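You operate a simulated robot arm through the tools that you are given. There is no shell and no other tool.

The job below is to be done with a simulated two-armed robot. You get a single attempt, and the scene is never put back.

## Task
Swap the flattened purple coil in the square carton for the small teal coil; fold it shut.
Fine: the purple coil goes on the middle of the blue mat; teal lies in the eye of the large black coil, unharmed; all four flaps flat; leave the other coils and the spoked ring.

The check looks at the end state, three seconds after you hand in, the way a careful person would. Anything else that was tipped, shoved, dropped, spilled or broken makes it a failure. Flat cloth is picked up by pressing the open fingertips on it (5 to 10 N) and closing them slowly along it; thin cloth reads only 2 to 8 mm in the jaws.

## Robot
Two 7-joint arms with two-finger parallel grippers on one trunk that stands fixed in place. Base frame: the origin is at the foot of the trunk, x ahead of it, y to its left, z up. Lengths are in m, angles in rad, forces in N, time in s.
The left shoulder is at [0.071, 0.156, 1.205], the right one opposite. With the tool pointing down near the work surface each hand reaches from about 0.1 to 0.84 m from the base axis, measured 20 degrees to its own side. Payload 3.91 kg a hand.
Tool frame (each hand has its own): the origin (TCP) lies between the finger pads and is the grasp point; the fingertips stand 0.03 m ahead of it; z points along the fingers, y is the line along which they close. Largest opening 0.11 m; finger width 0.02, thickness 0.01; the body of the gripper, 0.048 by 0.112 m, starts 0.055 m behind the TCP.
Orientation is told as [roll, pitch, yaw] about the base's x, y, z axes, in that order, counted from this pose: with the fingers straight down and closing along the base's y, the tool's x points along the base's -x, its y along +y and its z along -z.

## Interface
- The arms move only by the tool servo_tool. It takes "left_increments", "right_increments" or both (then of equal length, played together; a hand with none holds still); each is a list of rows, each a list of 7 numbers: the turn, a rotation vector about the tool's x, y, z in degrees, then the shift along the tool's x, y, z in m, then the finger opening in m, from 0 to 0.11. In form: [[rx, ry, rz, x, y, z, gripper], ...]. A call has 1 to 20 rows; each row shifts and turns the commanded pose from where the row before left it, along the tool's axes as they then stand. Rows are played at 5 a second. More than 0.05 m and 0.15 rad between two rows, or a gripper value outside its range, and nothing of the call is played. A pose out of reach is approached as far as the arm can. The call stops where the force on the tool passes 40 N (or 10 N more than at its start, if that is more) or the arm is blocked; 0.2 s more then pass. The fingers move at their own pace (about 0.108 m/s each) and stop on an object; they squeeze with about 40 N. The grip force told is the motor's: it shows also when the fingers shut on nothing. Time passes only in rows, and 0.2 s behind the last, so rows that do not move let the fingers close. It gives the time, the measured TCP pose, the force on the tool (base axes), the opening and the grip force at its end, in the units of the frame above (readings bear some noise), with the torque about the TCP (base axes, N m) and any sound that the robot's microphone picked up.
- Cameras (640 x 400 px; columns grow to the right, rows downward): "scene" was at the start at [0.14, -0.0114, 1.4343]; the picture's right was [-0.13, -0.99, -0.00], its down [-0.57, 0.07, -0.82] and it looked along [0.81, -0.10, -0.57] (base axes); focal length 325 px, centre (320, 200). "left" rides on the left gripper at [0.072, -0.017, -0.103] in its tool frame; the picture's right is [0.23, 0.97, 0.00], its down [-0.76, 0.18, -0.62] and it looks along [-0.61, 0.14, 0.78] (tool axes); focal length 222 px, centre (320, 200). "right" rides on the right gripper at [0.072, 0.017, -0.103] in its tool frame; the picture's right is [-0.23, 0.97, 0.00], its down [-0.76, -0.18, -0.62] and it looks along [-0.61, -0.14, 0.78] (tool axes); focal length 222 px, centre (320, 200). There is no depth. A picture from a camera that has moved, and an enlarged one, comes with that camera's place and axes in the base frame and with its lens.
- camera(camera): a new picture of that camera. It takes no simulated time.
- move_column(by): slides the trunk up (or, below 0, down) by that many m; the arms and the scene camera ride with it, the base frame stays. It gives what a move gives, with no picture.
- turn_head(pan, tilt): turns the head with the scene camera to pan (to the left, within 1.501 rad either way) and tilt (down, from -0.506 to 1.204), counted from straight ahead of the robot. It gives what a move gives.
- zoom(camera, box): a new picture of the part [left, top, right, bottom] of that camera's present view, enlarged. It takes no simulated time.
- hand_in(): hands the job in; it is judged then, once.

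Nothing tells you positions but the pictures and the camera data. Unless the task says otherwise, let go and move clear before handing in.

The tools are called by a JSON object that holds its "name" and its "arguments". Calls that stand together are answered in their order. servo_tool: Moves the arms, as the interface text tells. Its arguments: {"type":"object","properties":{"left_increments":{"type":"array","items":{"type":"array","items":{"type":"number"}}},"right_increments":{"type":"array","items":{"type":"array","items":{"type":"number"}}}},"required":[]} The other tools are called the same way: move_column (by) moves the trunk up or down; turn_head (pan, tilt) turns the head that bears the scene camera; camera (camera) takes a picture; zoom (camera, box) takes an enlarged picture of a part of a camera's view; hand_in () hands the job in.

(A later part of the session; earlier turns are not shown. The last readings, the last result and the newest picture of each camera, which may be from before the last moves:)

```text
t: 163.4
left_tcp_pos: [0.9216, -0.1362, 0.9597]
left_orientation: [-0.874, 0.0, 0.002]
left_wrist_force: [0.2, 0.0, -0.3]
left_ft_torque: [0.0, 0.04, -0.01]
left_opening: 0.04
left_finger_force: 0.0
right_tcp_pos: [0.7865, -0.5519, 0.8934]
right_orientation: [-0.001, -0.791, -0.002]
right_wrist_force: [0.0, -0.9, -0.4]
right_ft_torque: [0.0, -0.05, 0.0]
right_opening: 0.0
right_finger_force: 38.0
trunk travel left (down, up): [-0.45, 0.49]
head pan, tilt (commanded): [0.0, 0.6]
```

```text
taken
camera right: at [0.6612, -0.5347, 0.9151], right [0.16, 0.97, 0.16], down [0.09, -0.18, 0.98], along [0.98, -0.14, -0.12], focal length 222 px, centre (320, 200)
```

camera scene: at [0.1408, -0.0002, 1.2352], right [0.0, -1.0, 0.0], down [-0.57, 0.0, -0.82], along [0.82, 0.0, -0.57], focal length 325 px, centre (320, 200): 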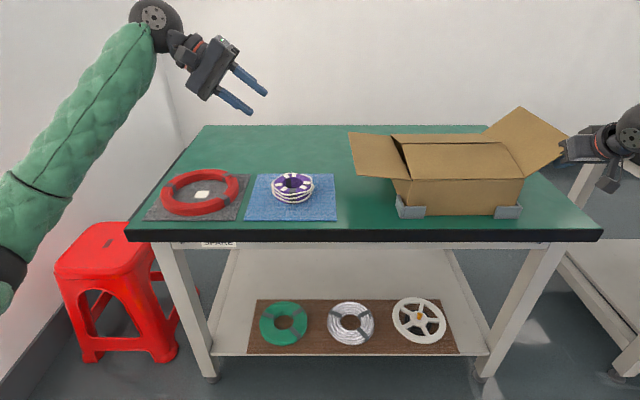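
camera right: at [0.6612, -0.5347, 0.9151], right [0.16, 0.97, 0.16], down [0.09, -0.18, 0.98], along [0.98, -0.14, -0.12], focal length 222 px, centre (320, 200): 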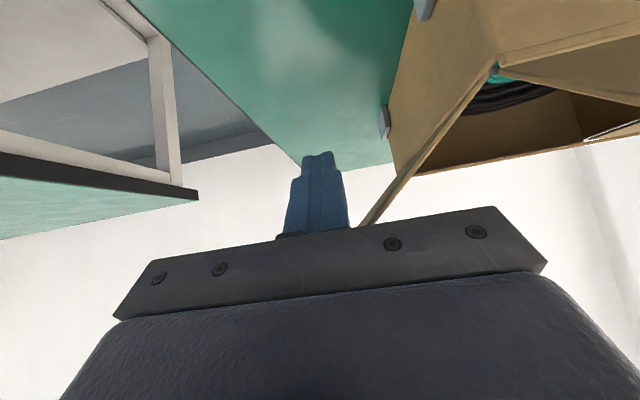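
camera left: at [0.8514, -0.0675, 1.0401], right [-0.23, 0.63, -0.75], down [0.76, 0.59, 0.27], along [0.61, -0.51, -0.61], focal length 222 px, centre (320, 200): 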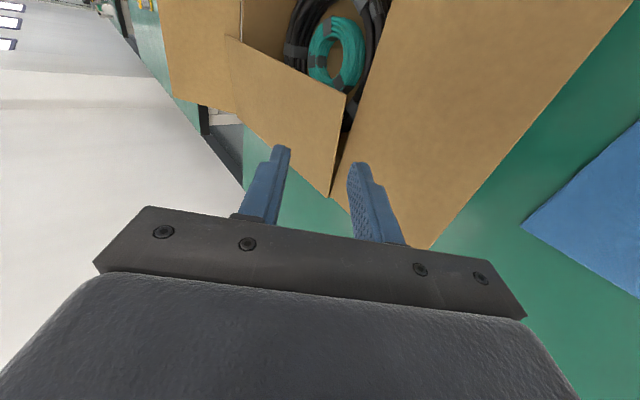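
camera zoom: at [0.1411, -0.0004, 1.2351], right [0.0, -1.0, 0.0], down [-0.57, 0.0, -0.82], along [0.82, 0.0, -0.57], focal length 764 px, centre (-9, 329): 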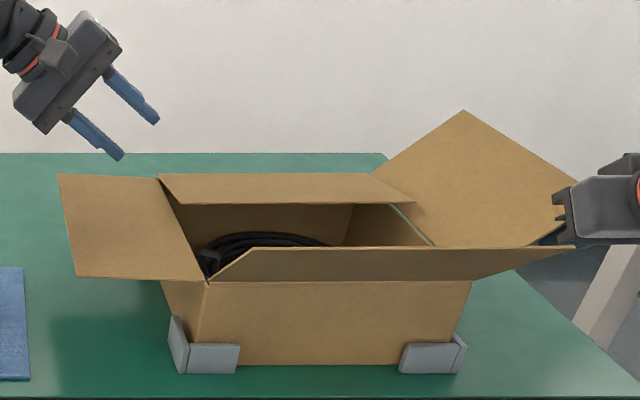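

The box hasn't moved, and the back flap sits about 10° up. A better way is from inside the box. I'll withdraw the right hand and roll it a quarter turn so its camera points sideways, then lift the back flap's free edge from below.

{"name": "servo_tool", "arguments": {"right_increments": [[0, 0, 0, 0.0353, 0, -0.0353, 0.0], [0, 0, 0, 0.0353, 0, -0.0353, 0.0], [0, 0, 0, 0.0353, 0, -0.0353, 0.0], [0, 0, 0, -0.024, 0.03, -0.024, 0.0], [0, 0, 0, -0.024, 0.03, -0.024, 0.0], [0, 0, 0, -0.024, 0.03, -0.024, 0.0], [0, 0, 0, -0.024, 0.03, -0.024, 0.0], [0, 0, 0, -0.024, 0.03, -0.024, 0.0], [0, 0, 8.2, 0, 0, 0, 0.0], [0, 0, 8.2, 0, 0, 0, 0.0], [0, 0, 8.2, 0, 0, 0, 0.0], [0, 0, 0, 0, 0, 0, 0.0]]}}

{"name": "camera", "arguments": {"camera": "scene"}}

```text
t: 166.0
left_tcp_pos: [0.9242, -0.1355, 0.9603]
left_orientation: [-0.873, -0.002, 0.007]
left_wrist_force: [-0.3, 0.5, 0.1]
left_ft_torque: [-0.04, -0.03, 0.04]
left_opening: 0.04
left_finger_force: 0.1
right_tcp_pos: [0.6369, -0.4014, 1.0625]
right_orientation: [0.4, -0.701, -0.581]
right_wrist_force: [-0.2, 0.4, 0.3]
right_ft_torque: [0.01, -0.01, 0.03]
right_opening: 0.0
right_finger_force: 37.4
trunk travel left (down, up): [-0.45, 0.49]
head pan, tilt (commanded): [0.0, 0.6]
```

```text
taken
camera scene: at [0.141, 0.0, 1.2351], right [0.0, -1.0, 0.0], down [-0.57, 0.0, -0.82], along [0.82, 0.0, -0.57], focal length 325 px, centre (320, 200)
```

scene: 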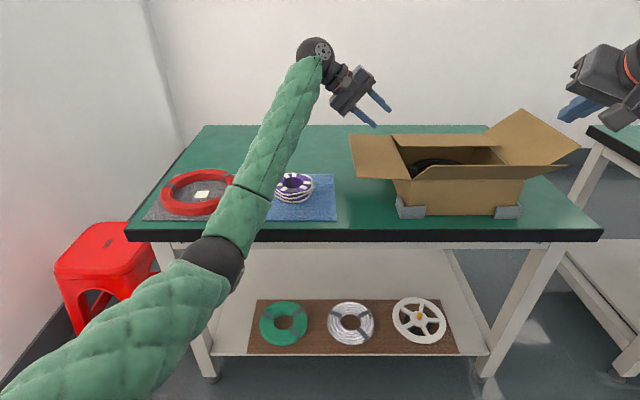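

{"name": "servo_tool", "arguments": {"right_increments": [[0, 0, 8.2, 0, 0, 0, 0.0], [0, 0, 8.2, 0, 0, 0, 0.0], [0, 0, 8.2, 0, 0, 0, 0.0], [0, 0, 8.2, 0, 0, 0, 0.0], [0, 0, 8.2, 0, 0, 0, 0.0], [0, 0, 8.2, 0, 0, 0, 0.0], [0, 0, 8.2, 0, 0, 0, 0.0], [0, 0, 8.0, 0, 0, 0, 0.0], [0, 0, 0, 0, 0, 0, 0.0], [-7.5, 0, 0, 0, 0, 0, 0.0], [-7.5, 0, 0, 0, 0, 0, 0.0], [0, 0, 0, 0, 0, 0, 0.0]]}}

{"name": "camera", "arguments": {"camera": "scene"}}

{"name": "camera", "arguments": {"camera": "right"}}

```text
t: 168.6
left_tcp_pos: [0.9233, -0.1352, 0.9594]
left_orientation: [-0.873, -0.002, 0.004]
left_wrist_force: [0.4, 0.7, 0.0]
left_ft_torque: [-0.02, 0.01, 0.03]
left_opening: 0.0399
left_finger_force: 0.0
right_tcp_pos: [0.6357, -0.4008, 1.0634]
right_orientation: [1.053, 0.001, -1.573]
right_wrist_force: [0.2, -0.2, 0.2]
right_ft_torque: [-0.01, 0.0, 0.02]
right_opening: 0.0002
right_finger_force: 38.1
trunk travel left (down, up): [-0.45, 0.49]
head pan, tilt (commanded): [0.0, 0.6]
```

```text
taken
camera scene: at [0.141, -0.0001, 1.2351], right [0.0, -1.0, 0.0], down [-0.57, 0.0, -0.82], along [0.82, 0.0, -0.57], focal length 325 px, centre (320, 200)
```

scene: 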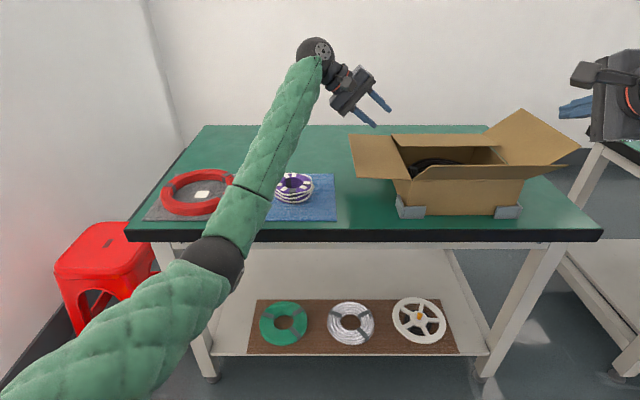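

```text
taken
camera right: at [0.5533, -0.3286, 1.129], right [0.48, -0.23, 0.85], down [-0.63, -0.76, 0.15], along [0.61, -0.61, -0.51], focal length 222 px, centre (320, 200)
```

right: 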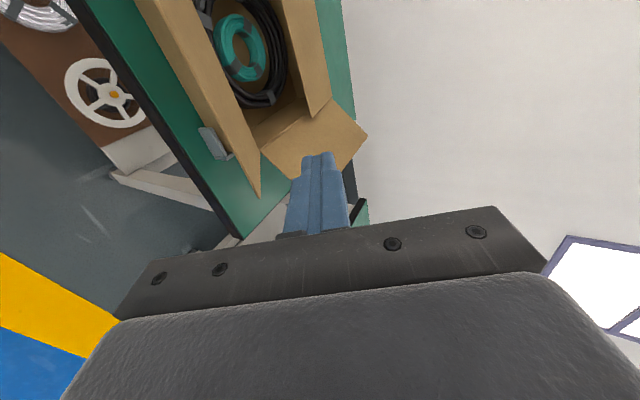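

{"name": "servo_tool", "arguments": {"right_increments": [[0, 0, 0, 0.01, 0.0077, 0.0348, 0.0], [0, 0, 0, 0.01, 0.0077, 0.0348, 0.0], [0, 0, 0, 0.01, 0.0077, 0.0348, 0.0], [0, 0, 0, 0.01, 0.0077, 0.0348, 0.0], [0, 0, 0, 0.01, 0.0077, 0.0348, 0.0], [0, 0, 0, 0.01, 0.0077, 0.0348, 0.0], [0, 0, 0, 0, -0.0275, 0.0157, 0.0], [0, 0, 0, 0, -0.0275, 0.0157, 0.0], [0, 0, 0, 0, -0.0275, 0.0157, 0.0], [0, 0, 0, 0, 0, 0, 0.0]]}}

{"name": "camera", "arguments": {"camera": "right"}}

{"name": "zoom", "arguments": {"camera": "scene", "box": [340, 60, 580, 230]}}

```text
t: 170.8
left_tcp_pos: [0.9121, -0.1378, 0.9712]
left_orientation: [-0.868, -0.014, 0.005]
left_wrist_force: [0.8, -0.5, -0.4]
left_ft_torque: [0.02, -0.02, 0.01]
left_opening: 0.0402
left_finger_force: 0.0
right_tcp_pos: [0.8267, -0.346, 0.9233]
right_orientation: [1.076, 0.003, -1.576]
right_wrist_force: [0.3, 1.1, 0.9]
right_ft_torque: [0.0, 0.02, 0.01]
right_opening: 0.0
right_finger_force: 37.4
trunk travel left (down, up): [-0.45, 0.49]
head pan, tilt (commanded): [0.0, 0.6]
```

```text
taken
camera right: at [0.7434, -0.2739, 0.9869], right [0.46, -0.23, 0.86], down [-0.64, -0.76, 0.14], along [0.62, -0.61, -0.5], focal length 222 px, centre (320, 200)
```

right: 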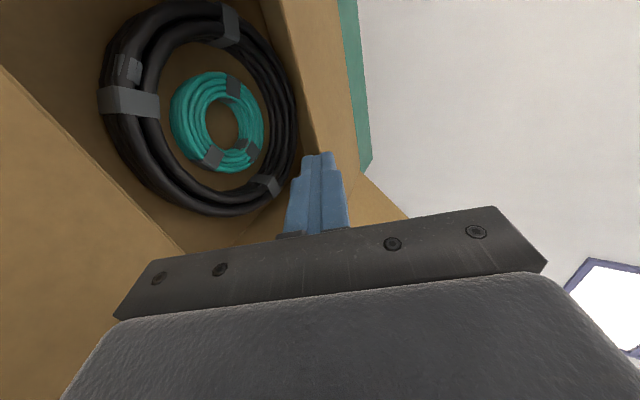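

```text
2.35 times, centred on (460, 145) of scene
camera zoom: at [0.1254, -0.0048, 1.2374], right [-0.01, -1.0, 0.0], down [-0.55, 0.01, -0.83], along [0.83, 0.0, -0.55], focal length 764 px, centre (-9, 329)
```

zoom: 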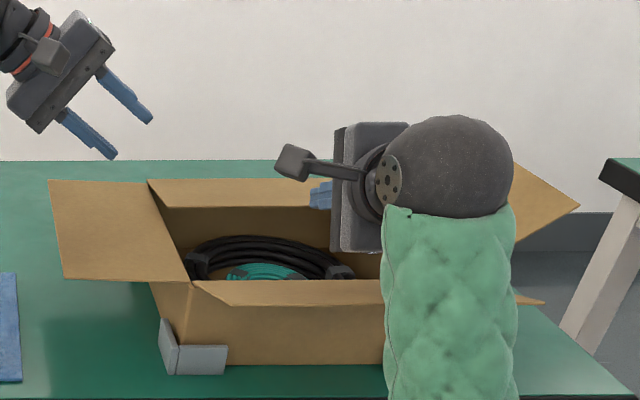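

The robot's head and the left hand shifted slightly without being commanded. The right elbow has dropped and its forearm is bearing on the table front, so I'll look before backing out.

{"name": "camera", "arguments": {"camera": "scene"}}

{"name": "camera", "arguments": {"camera": "left"}}

```text
taken
camera scene: at [0.1254, -0.0048, 1.2374], right [-0.01, -1.0, 0.0], down [-0.55, 0.01, -0.83], along [0.83, 0.0, -0.55], focal length 325 px, centre (320, 200)
```

scene: 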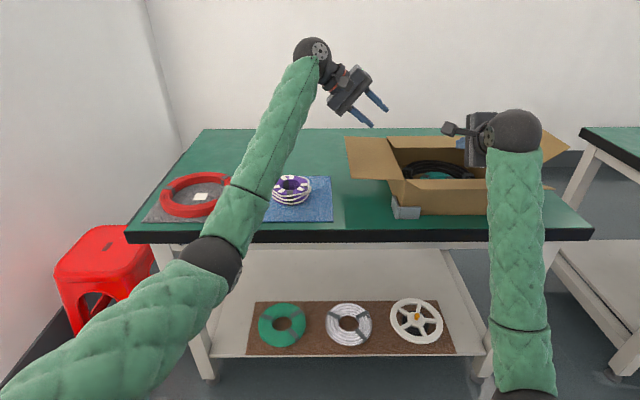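

```text
taken
camera left: at [0.8396, -0.0694, 1.0516], right [-0.22, 0.63, -0.75], down [0.75, 0.59, 0.28], along [0.62, -0.5, -0.6], focal length 222 px, centre (320, 200)
```

left: 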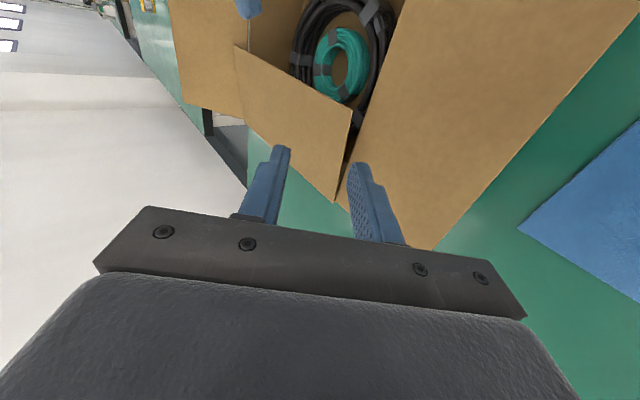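

{"name": "servo_tool", "arguments": {"right_increments": [[0, 0, 0, 0, 0.0275, -0.0157, 0.0], [0, 0, 0, 0, 0.0275, -0.0157, 0.0], [0, 0, 0, 0, 0.0275, -0.0157, 0.0], [0, 0, 0, 0, 0, 0, 0.0]]}}

{"name": "camera", "arguments": {"camera": "scene"}}

```text
t: 171.8
left_tcp_pos: [0.9245, -0.135, 0.9584]
left_orientation: [-0.87, -0.002, 0.005]
left_wrist_force: [-0.5, 0.7, 0.2]
left_ft_torque: [0.0, -0.01, -0.01]
left_opening: 0.0399
left_finger_force: 0.0
right_tcp_pos: [0.8401, -0.3366, 0.9983]
right_orientation: [1.049, 0.002, -1.571]
right_wrist_force: [0.0, -0.2, 0.4]
right_ft_torque: [0.03, 0.02, -0.02]
right_opening: 0.0
right_finger_force: 37.6
trunk travel left (down, up): [-0.45, 0.49]
head pan, tilt (commanded): [0.0, 0.6]
```

```text
taken
camera scene: at [0.1426, 0.0006, 1.2346], right [0.0, -1.0, 0.0], down [-0.57, 0.0, -0.82], along [0.82, 0.0, -0.57], focal length 325 px, centre (320, 200)
```

scene: 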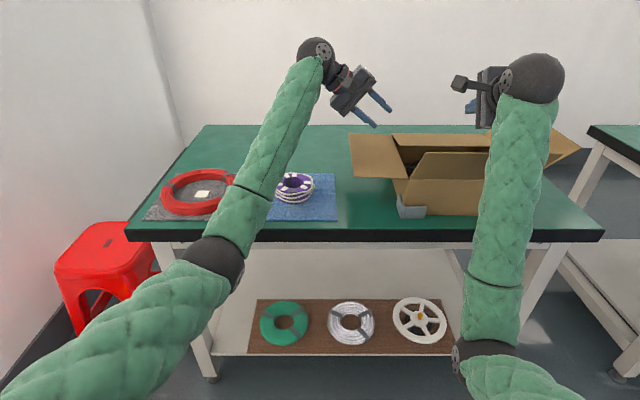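

Everything recovered: head pose, table and objects are where they were. The right elbow is low now, so I'll raise the trunk so its forearm clears the table edge before reaching in.

{"name": "move_column", "arguments": {"by": 0.22}}

{"name": "servo_tool", "arguments": {"right_increments": [[0, 0, 0, 0, -0.0304, 0.0173, 0.0], [0, 0, 0, 0, -0.0304, 0.0173, 0.0], [0, 0, 0, 0, -0.0304, 0.0173, 0.0], [0, 0, 0, 0, -0.0304, 0.0173, 0.0], [0, 0, 0, 0, -0.0304, 0.0173, 0.0], [0, 0, 0, 0, -0.0304, 0.0173, 0.0], [0, 0, 0, 0, 0, 0, 0.0]]}}

{"name": "camera", "arguments": {"camera": "scene"}}

{"name": "camera", "arguments": {"camera": "right"}}

```text
t: 174.1
left_tcp_pos: [0.9248, -0.1346, 1.1805]
left_orientation: [-0.873, -0.002, 0.005]
left_wrist_force: [0.2, -0.1, 0.1]
left_ft_torque: [-0.02, -0.04, 0.0]
left_opening: 0.0398
left_finger_force: 0.1
right_tcp_pos: [0.8398, -0.3375, 1.2198]
right_orientation: [1.051, 0.001, -1.572]
right_wrist_force: [-0.7, -0.7, 0.1]
right_ft_torque: [0.0, -0.01, 0.02]
right_opening: 0.0
right_finger_force: 37.4
trunk travel left (down, up): [-0.67, 0.27]
head pan, tilt (commanded): [0.0, 0.6]
```

```text
t: 175.7
left_tcp_pos: [0.9241, -0.1359, 1.1803]
left_orientation: [-0.872, -0.001, 0.006]
left_wrist_force: [-0.3, -0.2, 0.0]
left_ft_torque: [0.03, -0.01, 0.05]
left_opening: 0.0398
left_finger_force: 0.0
right_tcp_pos: [0.8391, -0.3376, 1.0105]
right_orientation: [1.052, 0.001, -1.573]
right_wrist_force: [-0.1, -0.4, -0.5]
right_ft_torque: [0.03, -0.01, 0.0]
right_opening: 0.0002
right_finger_force: 38.2
trunk travel left (down, up): [-0.67, 0.27]
head pan, tilt (commanded): [0.0, 0.6]
```

```text
taken
camera scene: at [0.1411, -0.0001, 1.4551], right [0.0, -1.0, 0.0], down [-0.57, 0.0, -0.82], along [0.82, 0.0, -0.57], focal length 325 px, centre (320, 200)
```

scene: 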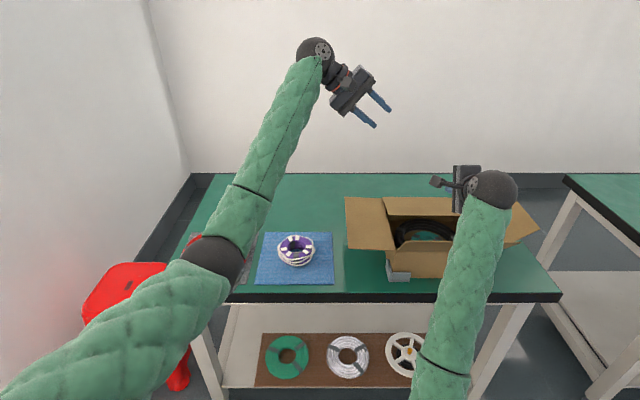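

```text
taken
camera right: at [0.7565, -0.2655, 1.0769], right [0.48, -0.23, 0.85], down [-0.63, -0.76, 0.15], along [0.61, -0.61, -0.51], focal length 222 px, centre (320, 200)
```

right: 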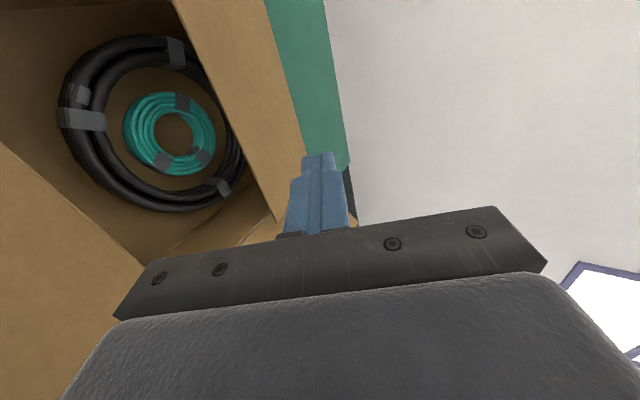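

{"name": "zoom", "arguments": {"camera": "scene", "box": [330, 150, 560, 300]}}

{"name": "camera", "arguments": {"camera": "left"}}

```text
2.67 times, centred on (445, 225) of scene
camera zoom: at [0.1411, -0.0001, 1.4551], right [0.0, -1.0, 0.0], down [-0.57, 0.0, -0.82], along [0.82, 0.0, -0.57], focal length 866 px, centre (-13, 133)
```

zoom: 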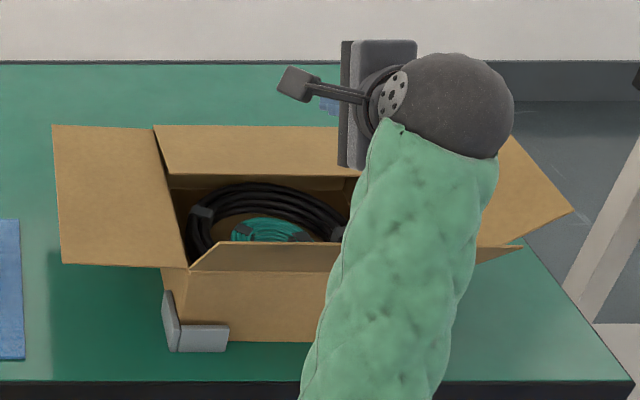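

```text
taken
camera left: at [0.8515, -0.0671, 1.2603], right [-0.23, 0.63, -0.75], down [0.76, 0.59, 0.27], along [0.61, -0.51, -0.61], focal length 222 px, centre (320, 200)
```

left: 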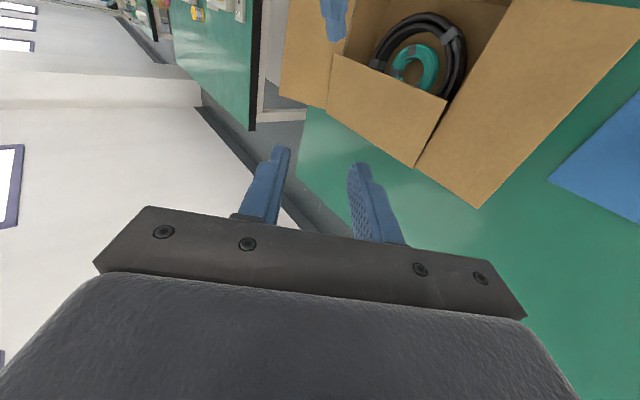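

The front flap needs to be further out so the right hand can reach in over it. I'll lift the right hand a bit and push the front flap outward with the left fingers.

{"name": "servo_tool", "arguments": {"left_increments": [[0, 0, 0, 0.0248, 0.0208, 0.0219, 0.0], [0, 0, 0, 0.0248, 0.0208, 0.0219, 0.0], [0, 0, 0, 0.0248, 0.0208, 0.0219, 0.0], [0, 0, 0, 0.0248, 0.0208, 0.0219, 0.0], [0, 0, 0, 0.0248, 0.0208, 0.0219, 0.0], [0, 0, 0, 0, 0.0044, 0.0337, 0.0], [0, 0, 0, 0, 0.0044, 0.0337, 0.0], [0, 0, 0, 0, 0.0044, 0.0337, 0.0], [0, 0, 0, 0, 0, 0, 0.0]], "right_increments": [[0, 0, 0, -0.0167, 0.029, -0.0165, 0.0], [0, 0, 0, -0.0167, 0.029, -0.0165, 0.0], [0, 0, 0, -0.0167, 0.029, -0.0165, 0.0], [0, 0, 0, 0, 0, 0, 0.0], [0, 0, 0, 0, 0, 0, 0.0], [0, 0, 0, 0, 0, 0, 0.0], [0, 0, 0, 0, 0, 0, 0.0], [0, 0, 0, 0, 0, 0, 0.0], [0, 0, 0, 0, 0, 0, 0.0]]}}

{"name": "camera", "arguments": {"camera": "scene"}}

{"name": "camera", "arguments": {"camera": "left"}}

```text
t: 177.7
left_tcp_pos: [0.801, -0.2183, 0.956]
left_orientation: [-0.872, -0.002, 0.006]
left_wrist_force: [0.5, -1.1, 0.5]
left_ft_torque: [0.03, -0.01, 0.02]
left_opening: 0.0002
left_finger_force: 37.6
right_tcp_pos: [0.8405, -0.3869, 1.1103]
right_orientation: [1.052, 0.001, -1.573]
right_wrist_force: [-0.4, 0.9, -0.2]
right_ft_torque: [-0.01, -0.03, 0.0]
right_opening: 0.0
right_finger_force: 37.8
trunk travel left (down, up): [-0.67, 0.27]
head pan, tilt (commanded): [0.0, 0.6]
```

```text
taken
camera scene: at [0.1409, 0.0006, 1.4551], right [0.0, -1.0, 0.0], down [-0.57, 0.0, -0.82], along [0.82, 0.0, -0.57], focal length 325 px, centre (320, 200)
```

scene: 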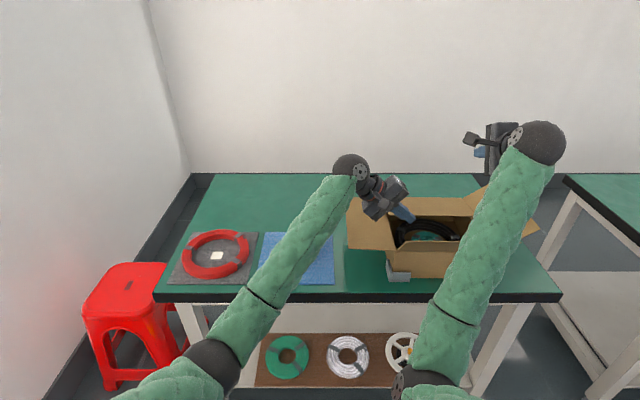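

```text
taken
camera left: at [0.7285, -0.1492, 1.036], right [-0.23, 0.62, -0.75], down [0.76, 0.6, 0.27], along [0.61, -0.51, -0.61], focal length 222 px, centre (320, 200)
```

left: 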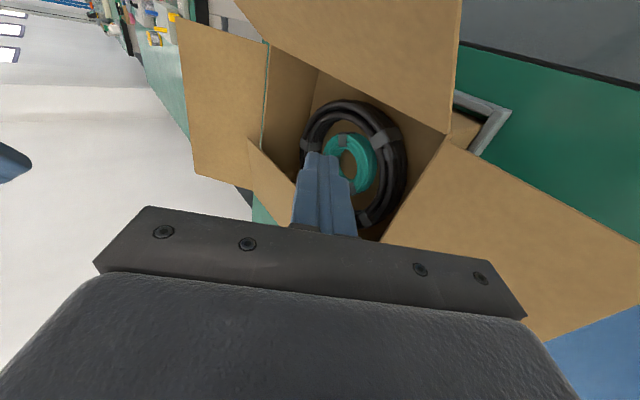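

{"name": "servo_tool", "arguments": {"left_increments": [[0, 0, 0, 0.0335, 0.0019, 0.0016, 0.0], [0, 0, 0, 0.0335, 0.0019, 0.0016, 0.0], [0, 0, 0, 0.03, 0.0146, 0.0122, 0.0], [0, 0, 0, 0.017, 0.0153, 0.0128, 0.0], [0, 0, 0, 0.01, 0.0153, 0.0128, 0.0], [0, 0, 0, 0, 0, 0, 0.0]]}}

{"name": "camera", "arguments": {"camera": "left"}}

{"name": "zoom", "arguments": {"camera": "scene", "box": [330, 150, 560, 300]}}

```text
t: 179.1
left_tcp_pos: [0.6758, -0.2232, 0.8905]
left_orientation: [-0.871, -0.003, 0.005]
left_wrist_force: [0.5, 0.2, 0.6]
left_ft_torque: [0.0, 0.0, -0.02]
left_opening: 0.0
left_finger_force: 37.5
right_tcp_pos: [0.8405, -0.387, 1.1095]
right_orientation: [1.051, 0.0, -1.572]
right_wrist_force: [0.0, -0.4, 0.0]
right_ft_torque: [0.02, -0.03, 0.01]
right_opening: 0.0
right_finger_force: 37.4
trunk travel left (down, up): [-0.67, 0.27]
head pan, tilt (commanded): [0.0, 0.6]
```

```text
taken
camera left: at [0.605, -0.1552, 0.9715], right [-0.23, 0.63, -0.75], down [0.76, 0.59, 0.27], along [0.61, -0.51, -0.61], focal length 222 px, centre (320, 200)
```

left: 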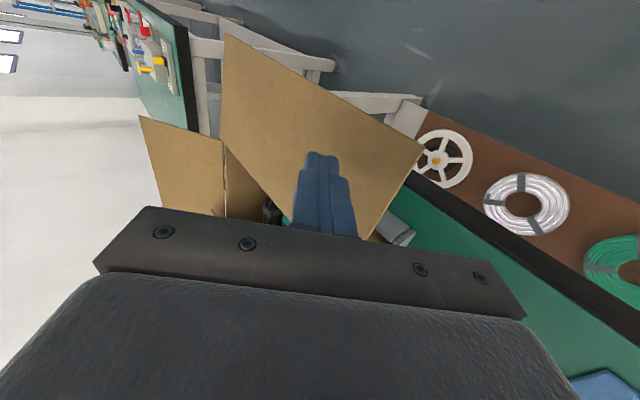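

```text
2.67 times, centred on (445, 225) of scene
camera zoom: at [0.1412, 0.0, 1.4551], right [0.0, -1.0, 0.0], down [-0.57, 0.0, -0.82], along [0.82, 0.0, -0.57], focal length 866 px, centre (-13, 133)
```

zoom: 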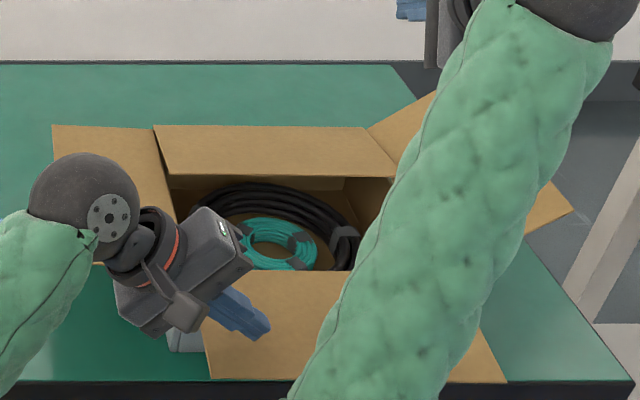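

{"name": "servo_tool", "arguments": {"left_increments": [[0, 0, 0, 0, -0.0307, -0.0257, 0.0], [0, 0, 0, 0, -0.0307, -0.0257, 0.0], [0, 0, 0, 0, -0.0307, -0.0257, 0.0], [0, 0, 0, 0, 0.0257, -0.0307, 0.0], [0, 0, 0, 0, 0.0257, -0.0307, 0.0], [0, 0, 0, 0, 0.0257, -0.0307, 0.0], [0, 0, 0, 0, 0.0257, -0.0307, 0.0], [0, 0, 0, 0, 0.0257, -0.0307, 0.0], [0, 0, 0, 0, 0, 0, 0.0]]}}

{"name": "camera", "arguments": {"camera": "scene"}}

{"name": "zoom", "arguments": {"camera": "scene", "box": [330, 150, 560, 300]}}

```text
t: 181.1
left_tcp_pos: [0.6769, -0.0218, 1.0116]
left_orientation: [-0.872, -0.001, 0.003]
left_wrist_force: [-0.3, 1.1, 0.3]
left_ft_torque: [-0.01, -0.01, 0.0]
left_opening: 0.0
left_finger_force: 37.7
right_tcp_pos: [0.8408, -0.3876, 1.1103]
right_orientation: [1.052, 0.0, -1.574]
right_wrist_force: [-0.6, 0.0, 0.6]
right_ft_torque: [-0.04, 0.0, 0.01]
right_opening: 0.0002
right_finger_force: 37.7
trunk travel left (down, up): [-0.67, 0.27]
head pan, tilt (commanded): [0.0, 0.6]
```

```text
taken
camera scene: at [0.1414, -0.0008, 1.4551], right [0.0, -1.0, 0.0], down [-0.57, 0.0, -0.82], along [0.82, 0.0, -0.57], focal length 325 px, centre (320, 200)
```

scene: 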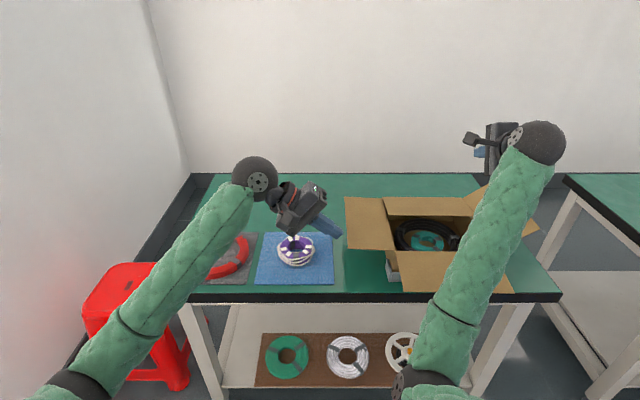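

```text
2.67 times, centred on (445, 225) of scene
camera zoom: at [0.1414, -0.0008, 1.4551], right [0.0, -1.0, 0.0], down [-0.57, 0.0, -0.82], along [0.82, 0.0, -0.57], focal length 866 px, centre (-13, 133)
```

zoom: 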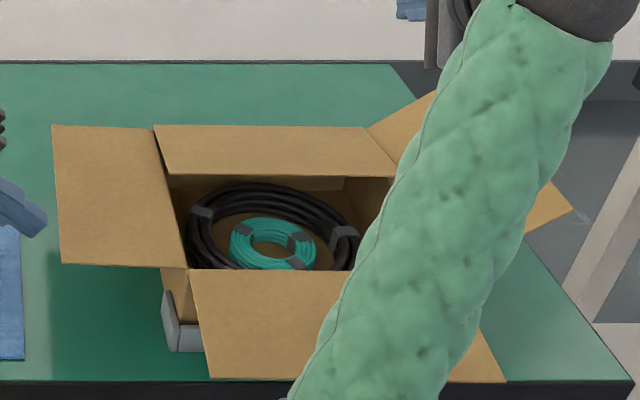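

The front flap is now fully open outward. I'll raise the trunk a bit more for forearm clearance and lower the right hand in front of the back flap's free edge.

{"name": "move_column", "arguments": {"by": 0.12}}

{"name": "servo_tool", "arguments": {"right_increments": [[0, 0, 0, 0.0035, -0.0326, 0.0186, 0.0], [0, 0, 0, 0.0035, -0.0326, 0.0186, 0.0], [0, 0, 0, 0.0035, -0.0326, 0.0186, 0.0], [0, 0, 0, 0.0035, -0.0326, 0.0186, 0.0], [0, 0, 0, 0.0035, -0.0326, 0.0186, 0.0], [0, 0, 0, 0.0035, -0.0326, 0.0186, 0.0], [0, 0, 0, 0.0035, -0.0326, 0.0186, 0.0], [0, 0, 0, 0, 0, 0, 0.0]]}}

{"name": "camera", "arguments": {"camera": "scene"}}

{"name": "camera", "arguments": {"camera": "right"}}

```text
t: 182.6
left_tcp_pos: [0.6763, -0.0218, 1.1315]
left_orientation: [-0.873, -0.001, 0.005]
left_wrist_force: [-0.2, -0.1, 0.2]
left_ft_torque: [0.01, -0.02, 0.0]
left_opening: 0.0001
left_finger_force: 38.1
right_tcp_pos: [0.8399, -0.387, 1.23]
right_orientation: [1.053, 0.0, -1.572]
right_wrist_force: [-0.6, -0.7, 0.6]
right_ft_torque: [0.03, 0.0, -0.01]
right_opening: 0.0002
right_finger_force: 37.8
trunk travel left (down, up): [-0.79, 0.15]
head pan, tilt (commanded): [0.0, 0.6]
```

```text
t: 184.6
left_tcp_pos: [0.6767, -0.0219, 1.1312]
left_orientation: [-0.873, -0.003, 0.005]
left_wrist_force: [0.0, -0.5, 0.3]
left_ft_torque: [-0.03, -0.01, -0.02]
left_opening: 0.0
left_finger_force: 38.0
right_tcp_pos: [0.8521, -0.4039, 1.0067]
right_orientation: [1.091, -0.05, -1.6]
right_wrist_force: [0.2, 0.6, 0.4]
right_ft_torque: [0.02, 0.06, 0.02]
right_opening: 0.0
right_finger_force: 38.3
trunk travel left (down, up): [-0.79, 0.15]
head pan, tilt (commanded): [0.0, 0.6]
stopped in row 8 (right hand): the arm was blocked; the commanded pose is now the measured one
```

```text
taken
camera scene: at [0.1412, -0.0001, 1.5751], right [0.0, -1.0, 0.0], down [-0.57, 0.0, -0.82], along [0.82, 0.0, -0.57], focal length 325 px, centre (320, 200)
```

scene: 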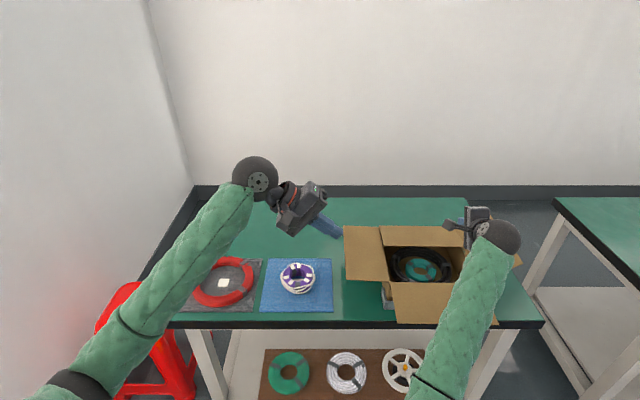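

```text
taken
camera right: at [0.769, -0.3264, 1.0663], right [0.44, -0.2, 0.87], down [-0.66, -0.73, 0.17], along [0.61, -0.65, -0.45], focal length 222 px, centre (320, 200)
```

right: 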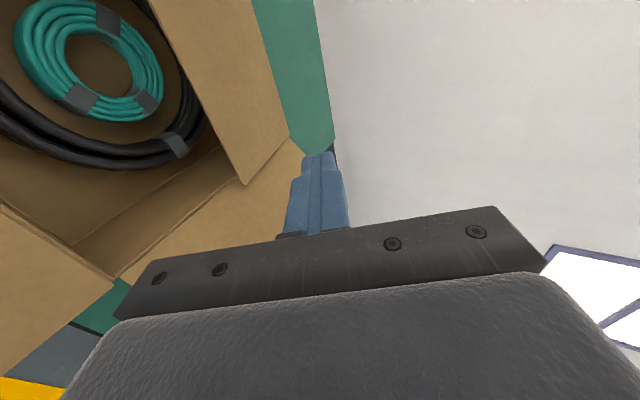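

The right arm got blocked, probably by its own elbow against the body. I'll raise and retract it, undo the quarter turn, and use the left arm for the back flap instead.

{"name": "servo_tool", "arguments": {"right_increments": [[0, 0, 0, -0.0035, 0.0326, -0.0186, 0.0], [0, 0, 0, -0.0035, 0.0326, -0.0186, 0.0], [0, 0, 0, -0.0035, 0.0326, -0.0186, 0.0], [0, 0, 0, -0.0035, 0.0326, -0.0186, 0.0], [0, 0, 0, -0.0035, 0.0326, -0.0186, 0.0], [0, 0, 0, -0.0035, 0.0326, -0.0186, 0.0], [0, 0, 0, 0, 0, 0, 0.0]]}}

{"name": "servo_tool", "arguments": {"right_increments": [[0, 0, 0, -0.02, -0.012, -0.03, 0.0], [0, 0, 0, -0.02, -0.012, -0.03, 0.0], [0, 0, 0, -0.02, -0.012, -0.03, 0.0], [0, 0, 0, -0.02, -0.012, -0.03, 0.0], [0, 0, 0, -0.02, -0.012, -0.03, 0.0], [0, 0, 0, 0, 0, 0, 0.0], [7.5, 0, 0, 0, 0, 0, 0.0], [7.5, 0, 0, 0, 0, 0, 0.0], [0, 0, -8.2, 0, 0, 0, 0.0], [0, 0, -8.2, 0, 0, 0, 0.0], [0, 0, -8.2, 0, 0, 0, 0.0], [0, 0, -8.2, 0, 0, 0, 0.0], [0, 0, -8.2, 0, 0, 0, 0.0], [0, 0, -8.2, 0, 0, 0, 0.0], [0, 0, -8.2, 0, 0, 0, 0.0], [0, 0, -8.2, 0, 0, 0, 0.0], [0, 0, -8.2, 0, 0, 0, 0.0], [0, 0, -8.2, 0, 0, 0, 0.0], [0, 0, -8.2, 0, 0, 0, 0.0], [0, 0, 0, 0, 0, 0, 0.0]]}}

{"name": "camera", "arguments": {"camera": "scene"}}

```text
t: 186.2
left_tcp_pos: [0.6771, -0.0223, 1.1318]
left_orientation: [-0.872, -0.002, 0.006]
left_wrist_force: [-0.4, -0.7, 1.0]
left_ft_torque: [-0.02, -0.01, -0.01]
left_opening: 0.0
left_finger_force: 37.7
right_tcp_pos: [0.842, -0.4126, 1.2311]
right_orientation: [1.09, -0.047, -1.597]
right_wrist_force: [-0.1, 0.5, 0.2]
right_ft_torque: [-0.01, 0.01, -0.01]
right_opening: 0.0001
right_finger_force: 37.4
trunk travel left (down, up): [-0.79, 0.15]
head pan, tilt (commanded): [0.0, 0.6]
```

```text
t: 190.4
left_tcp_pos: [0.6781, -0.0211, 1.1316]
left_orientation: [-0.872, -0.001, 0.006]
left_wrist_force: [-0.1, 0.0, -0.1]
left_ft_torque: [0.03, 0.0, 0.0]
left_opening: 0.0002
left_finger_force: 37.5
right_tcp_pos: [0.6798, -0.5043, 1.2534]
right_orientation: [-0.076, -0.827, 0.032]
right_wrist_force: [0.8, -0.1, 0.3]
right_ft_torque: [-0.01, 0.03, 0.03]
right_opening: 0.0
right_finger_force: 37.9
right hand out of reach, approached as far as the arm can: row 8
trunk travel left (down, up): [-0.79, 0.15]
head pan, tilt (commanded): [0.0, 0.6]
```

```text
taken
camera scene: at [0.1416, 0.0004, 1.5751], right [0.0, -1.0, 0.0], down [-0.57, 0.0, -0.82], along [0.82, 0.0, -0.57], focal length 325 px, centre (320, 200)
```

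scene: 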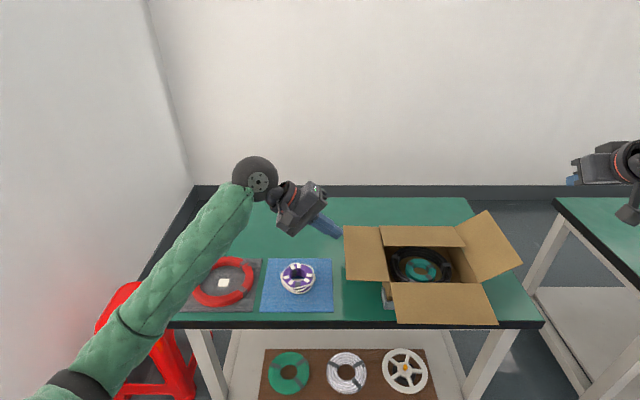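

{"name": "zoom", "arguments": {"camera": "scene", "box": [330, 190, 550, 340]}}

{"name": "turn_head", "arguments": {"pan": -0.7, "tilt": 0.4}}

{"name": "camera", "arguments": {"camera": "scene"}}

```text
2.67 times, centred on (440, 265) of scene
camera zoom: at [0.1416, 0.0004, 1.5751], right [0.0, -1.0, 0.0], down [-0.57, 0.0, -0.82], along [0.82, 0.0, -0.57], focal length 866 px, centre (0, 27)
```

zoom: 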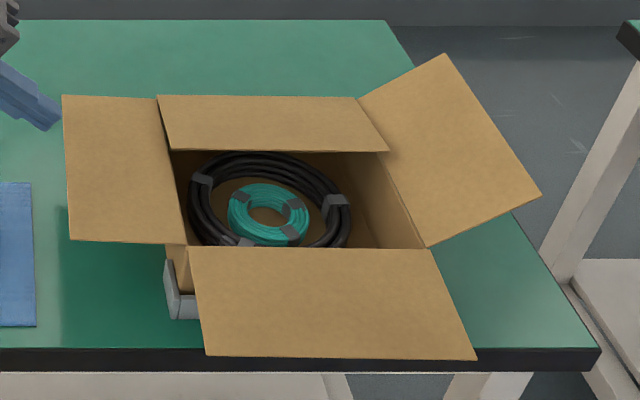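

```text
t: 191.5
left_tcp_pos: [0.676, -0.0231, 1.1319]
left_orientation: [-0.873, -0.002, 0.005]
left_wrist_force: [0.1, 0.6, -0.6]
left_ft_torque: [0.0, 0.0, 0.01]
left_opening: 0.0
left_finger_force: 38.0
right_tcp_pos: [0.679, -0.5043, 1.2527]
right_orientation: [-0.074, -0.826, 0.029]
right_wrist_force: [0.5, 0.2, 0.3]
right_ft_torque: [0.0, -0.01, -0.01]
right_opening: 0.0
right_finger_force: 38.1
trunk travel left (down, up): [-0.79, 0.15]
head pan, tilt (commanded): [-0.7, 0.4]
```

```text
taken
camera scene: at [0.1236, -0.0596, 1.5933], right [-0.64, -0.77, 0.0], down [-0.3, 0.25, -0.92], along [0.7, -0.59, -0.39], focal length 325 px, centre (320, 200)
```

scene: 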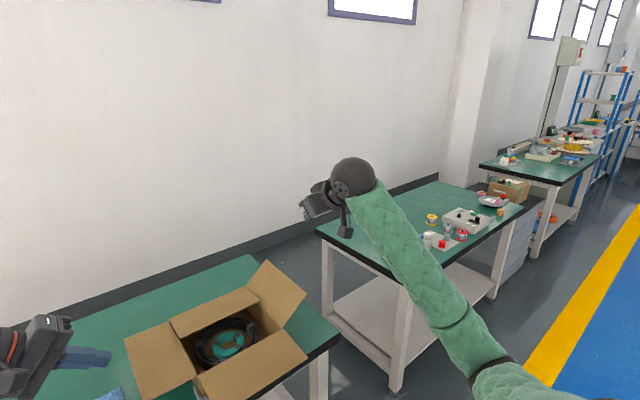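

The right arm is now in a good low-elbow posture, like the left. I'll lower the trunk a little, set the right hand to about 35° forward pitch, and bring it over the carton.

{"name": "move_column", "arguments": {"by": -0.14}}

{"name": "servo_tool", "arguments": {"right_increments": [[-1.2, 6.2, 2.0, 0, 0, 0, 0.0], [-1.2, 6.2, 2.0, 0, 0, 0, 0.0], [0, 0, 0, 0, 0, 0, 0.0]]}}

{"name": "turn_head", "arguments": {"pan": -0.2, "tilt": 0.7}}

{"name": "camera", "arguments": {"camera": "scene"}}

```text
t: 193.2
left_tcp_pos: [0.6779, -0.0219, 0.9921]
left_orientation: [-0.872, -0.001, 0.003]
left_wrist_force: [0.9, -0.9, 0.2]
left_ft_torque: [0.01, -0.03, 0.02]
left_opening: 0.0
left_finger_force: 37.8
right_tcp_pos: [0.6789, -0.5042, 1.1127]
right_orientation: [-0.074, -0.827, 0.031]
right_wrist_force: [0.6, -0.5, 0.7]
right_ft_torque: [0.0, 0.03, 0.01]
right_opening: 0.0
right_finger_force: 37.2
trunk travel left (down, up): [-0.65, 0.29]
head pan, tilt (commanded): [-0.7, 0.4]
```

```text
t: 194.0
left_tcp_pos: [0.6759, -0.0223, 0.9913]
left_orientation: [-0.873, -0.002, 0.004]
left_wrist_force: [-0.3, 0.5, 1.0]
left_ft_torque: [0.01, 0.0, 0.01]
left_opening: 0.0002
left_finger_force: 37.8
right_tcp_pos: [0.6795, -0.5062, 1.1124]
right_orientation: [0.033, -0.612, -0.07]
right_wrist_force: [0.4, 0.2, 1.0]
right_ft_torque: [0.03, -0.02, -0.02]
right_opening: 0.0001
right_finger_force: 37.9
trunk travel left (down, up): [-0.65, 0.29]
head pan, tilt (commanded): [-0.7, 0.4]
```

```text
t: 194.9
left_tcp_pos: [0.6768, -0.0226, 0.9917]
left_orientation: [-0.874, -0.002, 0.005]
left_wrist_force: [0.0, -0.2, 0.3]
left_ft_torque: [0.01, 0.04, -0.01]
left_opening: 0.0
left_finger_force: 38.2
right_tcp_pos: [0.6786, -0.5041, 1.1118]
right_orientation: [0.034, -0.612, -0.07]
right_wrist_force: [-0.1, 0.0, -0.4]
right_ft_torque: [0.0, -0.02, -0.02]
right_opening: 0.0
right_finger_force: 37.7
trunk travel left (down, up): [-0.65, 0.29]
head pan, tilt (commanded): [-0.201, 0.7]
```

```text
taken
camera scene: at [0.1358, -0.0171, 1.4265], right [-0.2, -0.98, 0.0], down [-0.63, 0.13, -0.76], along [0.75, -0.15, -0.64], focal length 325 px, centre (320, 200)
```

scene: 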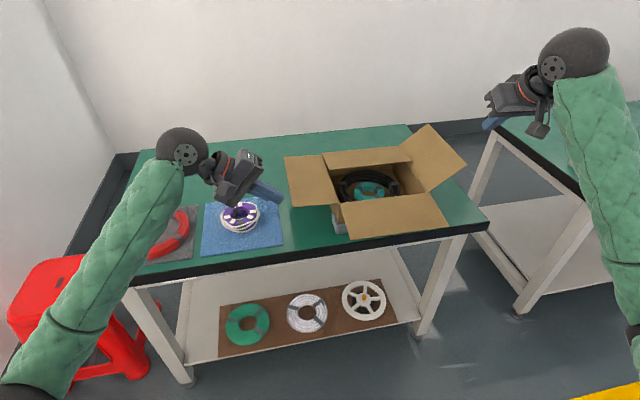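

{"name": "servo_tool", "arguments": {"right_increments": [[-0.74, 0, -4.4, 0, 0, 0, 0.0], [0, 0, 0, -0.0111, 0.0275, 0.0306, 0.0], [0, 0, 0, -0.0111, 0.0275, 0.0306, 0.0], [0, 0, 0, -0.0111, 0.0275, 0.0306, 0.0], [0, 0, 0, -0.0111, 0.0275, 0.0306, 0.0], [0, 0, 0, -0.0111, 0.0275, 0.0306, 0.0], [0, 0, 0, -0.0111, 0.0275, 0.0306, 0.0], [0, 0, 0, 0, 0, 0, 0.0]]}}

{"name": "camera", "arguments": {"camera": "scene"}}

{"name": "camera", "arguments": {"camera": "right"}}

```text
t: 196.7
left_tcp_pos: [0.6756, -0.0228, 0.9919]
left_orientation: [-0.872, -0.001, 0.006]
left_wrist_force: [-0.5, -0.8, 0.1]
left_ft_torque: [0.05, -0.01, 0.01]
left_opening: 0.0
left_finger_force: 37.1
right_tcp_pos: [0.8405, -0.3351, 0.9986]
right_orientation: [-0.007, -0.614, 0.024]
right_wrist_force: [1.3, -1.4, 0.8]
right_ft_torque: [0.02, 0.04, 0.01]
right_opening: 0.0
right_finger_force: 37.3
trunk travel left (down, up): [-0.65, 0.29]
head pan, tilt (commanded): [-0.201, 0.7]
```

```text
taken
camera scene: at [0.135, -0.0175, 1.4266], right [-0.2, -0.98, 0.0], down [-0.63, 0.13, -0.76], along [0.75, -0.15, -0.64], focal length 325 px, centre (320, 200)
```

scene: 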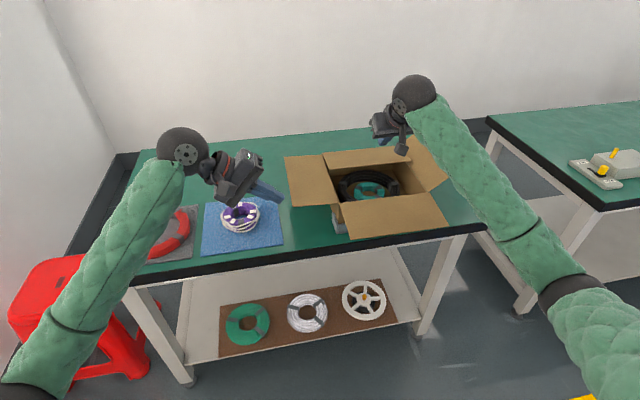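

```text
taken
camera right: at [0.7202, -0.3211, 1.0423], right [0.17, 0.98, 0.13], down [0.27, -0.17, 0.95], along [0.95, -0.12, -0.29], focal length 222 px, centre (320, 200)
```

right: 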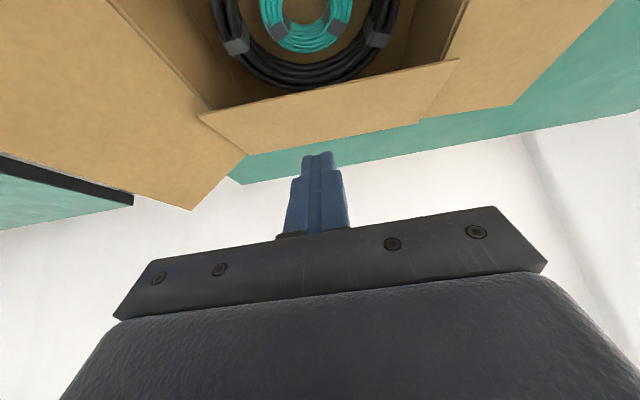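

I'll lower the fingers inside the box just in front of the back flap's edge, then slide them under it.

{"name": "servo_tool", "arguments": {"right_increments": [[0, 0, 0, 0.0085, 0, 0.036, 0.0], [0, 0, 0, 0.0085, 0, 0.036, 0.0], [0, 0, 0, 0.021, 0, 0.0299, 0.0], [0, 0, 0, 0.019, 0, 0.027, 0.0], [0, 0, 0, 0, 0, 0, 0.0]]}}

{"name": "camera", "arguments": {"camera": "right"}}

{"name": "camera", "arguments": {"camera": "scene"}}

```text
t: 197.9
left_tcp_pos: [0.678, -0.021, 0.9923]
left_orientation: [-0.872, -0.004, 0.003]
left_wrist_force: [-0.5, 0.3, 0.4]
left_ft_torque: [-0.03, 0.02, -0.02]
left_opening: 0.0
left_finger_force: 38.1
right_tcp_pos: [0.8661, -0.3394, 0.8631]
right_orientation: [-0.007, -0.613, 0.025]
right_wrist_force: [-0.4, 0.0, 0.1]
right_ft_torque: [-0.01, 0.0, 0.03]
right_opening: 0.0
right_finger_force: 37.7
trunk travel left (down, up): [-0.65, 0.29]
head pan, tilt (commanded): [-0.201, 0.7]
```

```text
taken
camera right: at [0.7449, -0.3251, 0.9051], right [0.17, 0.98, 0.12], down [0.27, -0.17, 0.95], along [0.95, -0.12, -0.29], focal length 222 px, centre (320, 200)
```

right: 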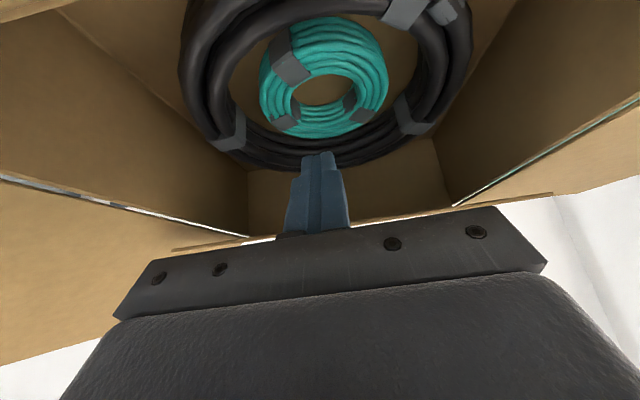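

```text
taken
camera scene: at [0.1356, -0.0169, 1.4265], right [-0.2, -0.98, 0.0], down [-0.63, 0.13, -0.76], along [0.75, -0.15, -0.64], focal length 325 px, centre (320, 200)
```

scene: 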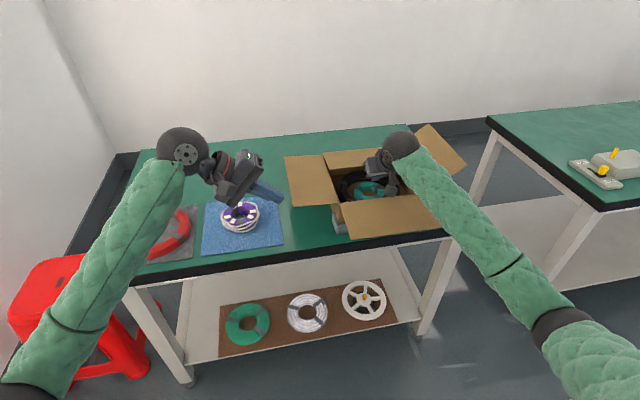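

{"name": "servo_tool", "arguments": {"right_increments": [[0, 0, 0, -0.0187, 0, 0.0204, 0.0], [0, 0, 0, 0, 0, 0, 0.0], [0, 0, 0, -0.0154, 0, -0.022, 0.0], [0, 0, 0, -0.0154, 0, -0.022, 0.0], [0, 0, 0, 0, 0, 0, 0.0]]}}

{"name": "camera", "arguments": {"camera": "right"}}

{"name": "zoom", "arguments": {"camera": "scene", "box": [280, 110, 480, 250]}}

```text
t: 199.1
left_tcp_pos: [0.6771, -0.0219, 0.9917]
left_orientation: [-0.871, -0.002, 0.005]
left_wrist_force: [0.3, 0.4, -0.7]
left_ft_torque: [0.0, -0.01, 0.0]
left_opening: 0.0
left_finger_force: 37.8
right_tcp_pos: [0.892, -0.3356, 0.9105]
right_orientation: [-0.006, -0.612, 0.023]
right_wrist_force: [-0.1, -0.1, 0.4]
right_ft_torque: [0.0, 0.0, 0.01]
right_opening: 0.0
right_finger_force: 37.8
trunk travel left (down, up): [-0.65, 0.29]
head pan, tilt (commanded): [-0.201, 0.7]
```

```text
taken
camera right: at [0.7713, -0.3217, 0.9535], right [0.17, 0.98, 0.13], down [0.27, -0.17, 0.95], along [0.95, -0.12, -0.29], focal length 222 px, centre (320, 200)
```

right: 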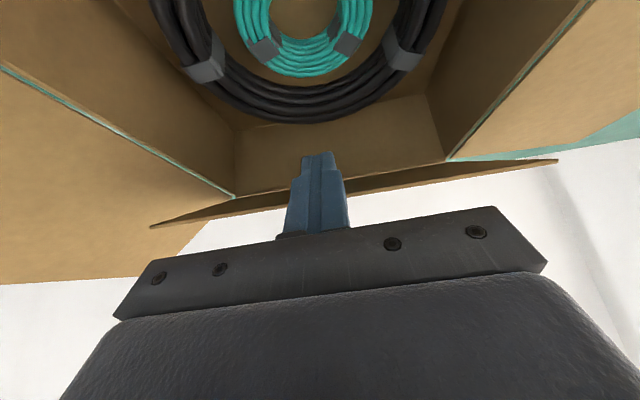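

```text
2.86 times, centred on (380, 180) of scene
camera zoom: at [0.1362, -0.017, 1.4264], right [-0.2, -0.98, 0.0], down [-0.63, 0.13, -0.76], along [0.75, -0.15, -0.64], focal length 928 px, centre (149, 257)
```

zoom: 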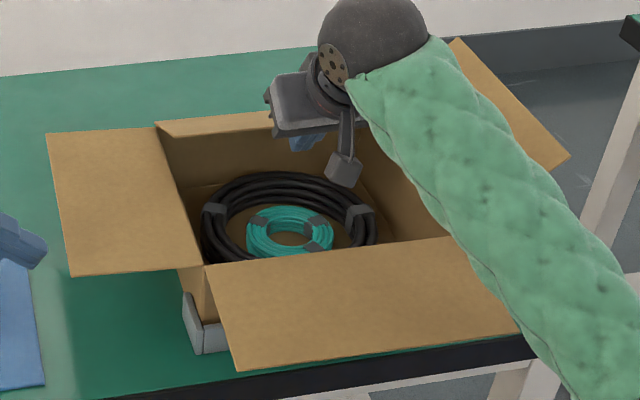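

The back flap is rising from below. I'll continue pushing it up and over backward.

{"name": "servo_tool", "arguments": {"right_increments": [[0, 0, 0, -0.0304, 0, -0.0155, 0.0], [0, 0, 0, -0.0331, 0, -0.0073, 0.0], [0, 0, 0, -0.0286, 0, 0.0071, 0.0], [0, 0, 0, -0.0284, 0, 0.0057, 0.0], [0, 0, 0, -0.0259, 0, 0.0128, 0.0], [0, 0, 0, -0.0151, 0, 0.0121, 0.0], [0, 0, 0, 0, 0, 0, 0.0]]}}

{"name": "camera", "arguments": {"camera": "right"}}

{"name": "zoom", "arguments": {"camera": "scene", "box": [280, 80, 480, 250]}}

```text
t: 200.7
left_tcp_pos: [0.6769, -0.0218, 0.9925]
left_orientation: [-0.873, -0.001, 0.004]
left_wrist_force: [-0.5, -0.1, -1.4]
left_ft_torque: [0.02, 0.02, 0.0]
left_opening: 0.0
left_finger_force: 38.1
right_tcp_pos: [1.0318, -0.3336, 0.9891]
right_orientation: [-0.007, -0.613, 0.026]
right_wrist_force: [0.7, 0.0, 0.0]
right_ft_torque: [0.03, -0.02, -0.02]
right_opening: 0.0002
right_finger_force: 37.9
trunk travel left (down, up): [-0.65, 0.29]
head pan, tilt (commanded): [-0.201, 0.7]
```

```text
taken
camera right: at [0.911, -0.3196, 1.0324], right [0.17, 0.98, 0.13], down [0.27, -0.17, 0.95], along [0.95, -0.12, -0.29], focal length 222 px, centre (320, 200)
```

right: 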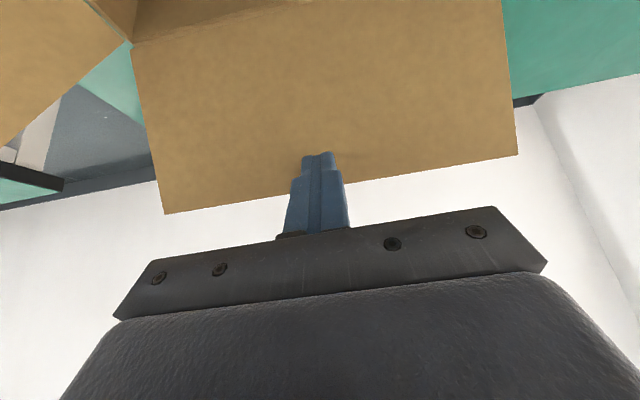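

```text
2.35 times, centred on (380, 165) of scene
camera zoom: at [0.1357, -0.0169, 1.4265], right [-0.2, -0.98, 0.0], down [-0.63, 0.13, -0.76], along [0.75, -0.15, -0.64], focal length 764 px, centre (179, 282)
```

zoom: 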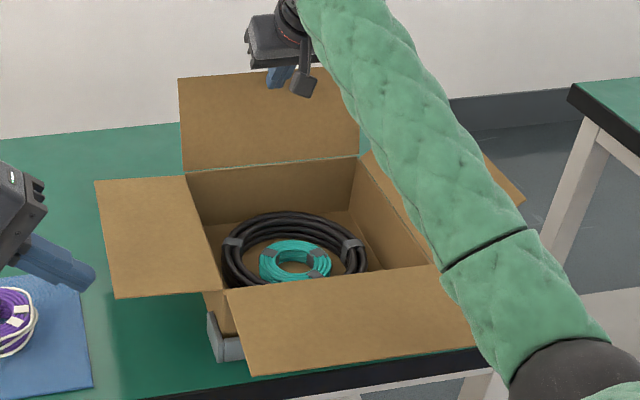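

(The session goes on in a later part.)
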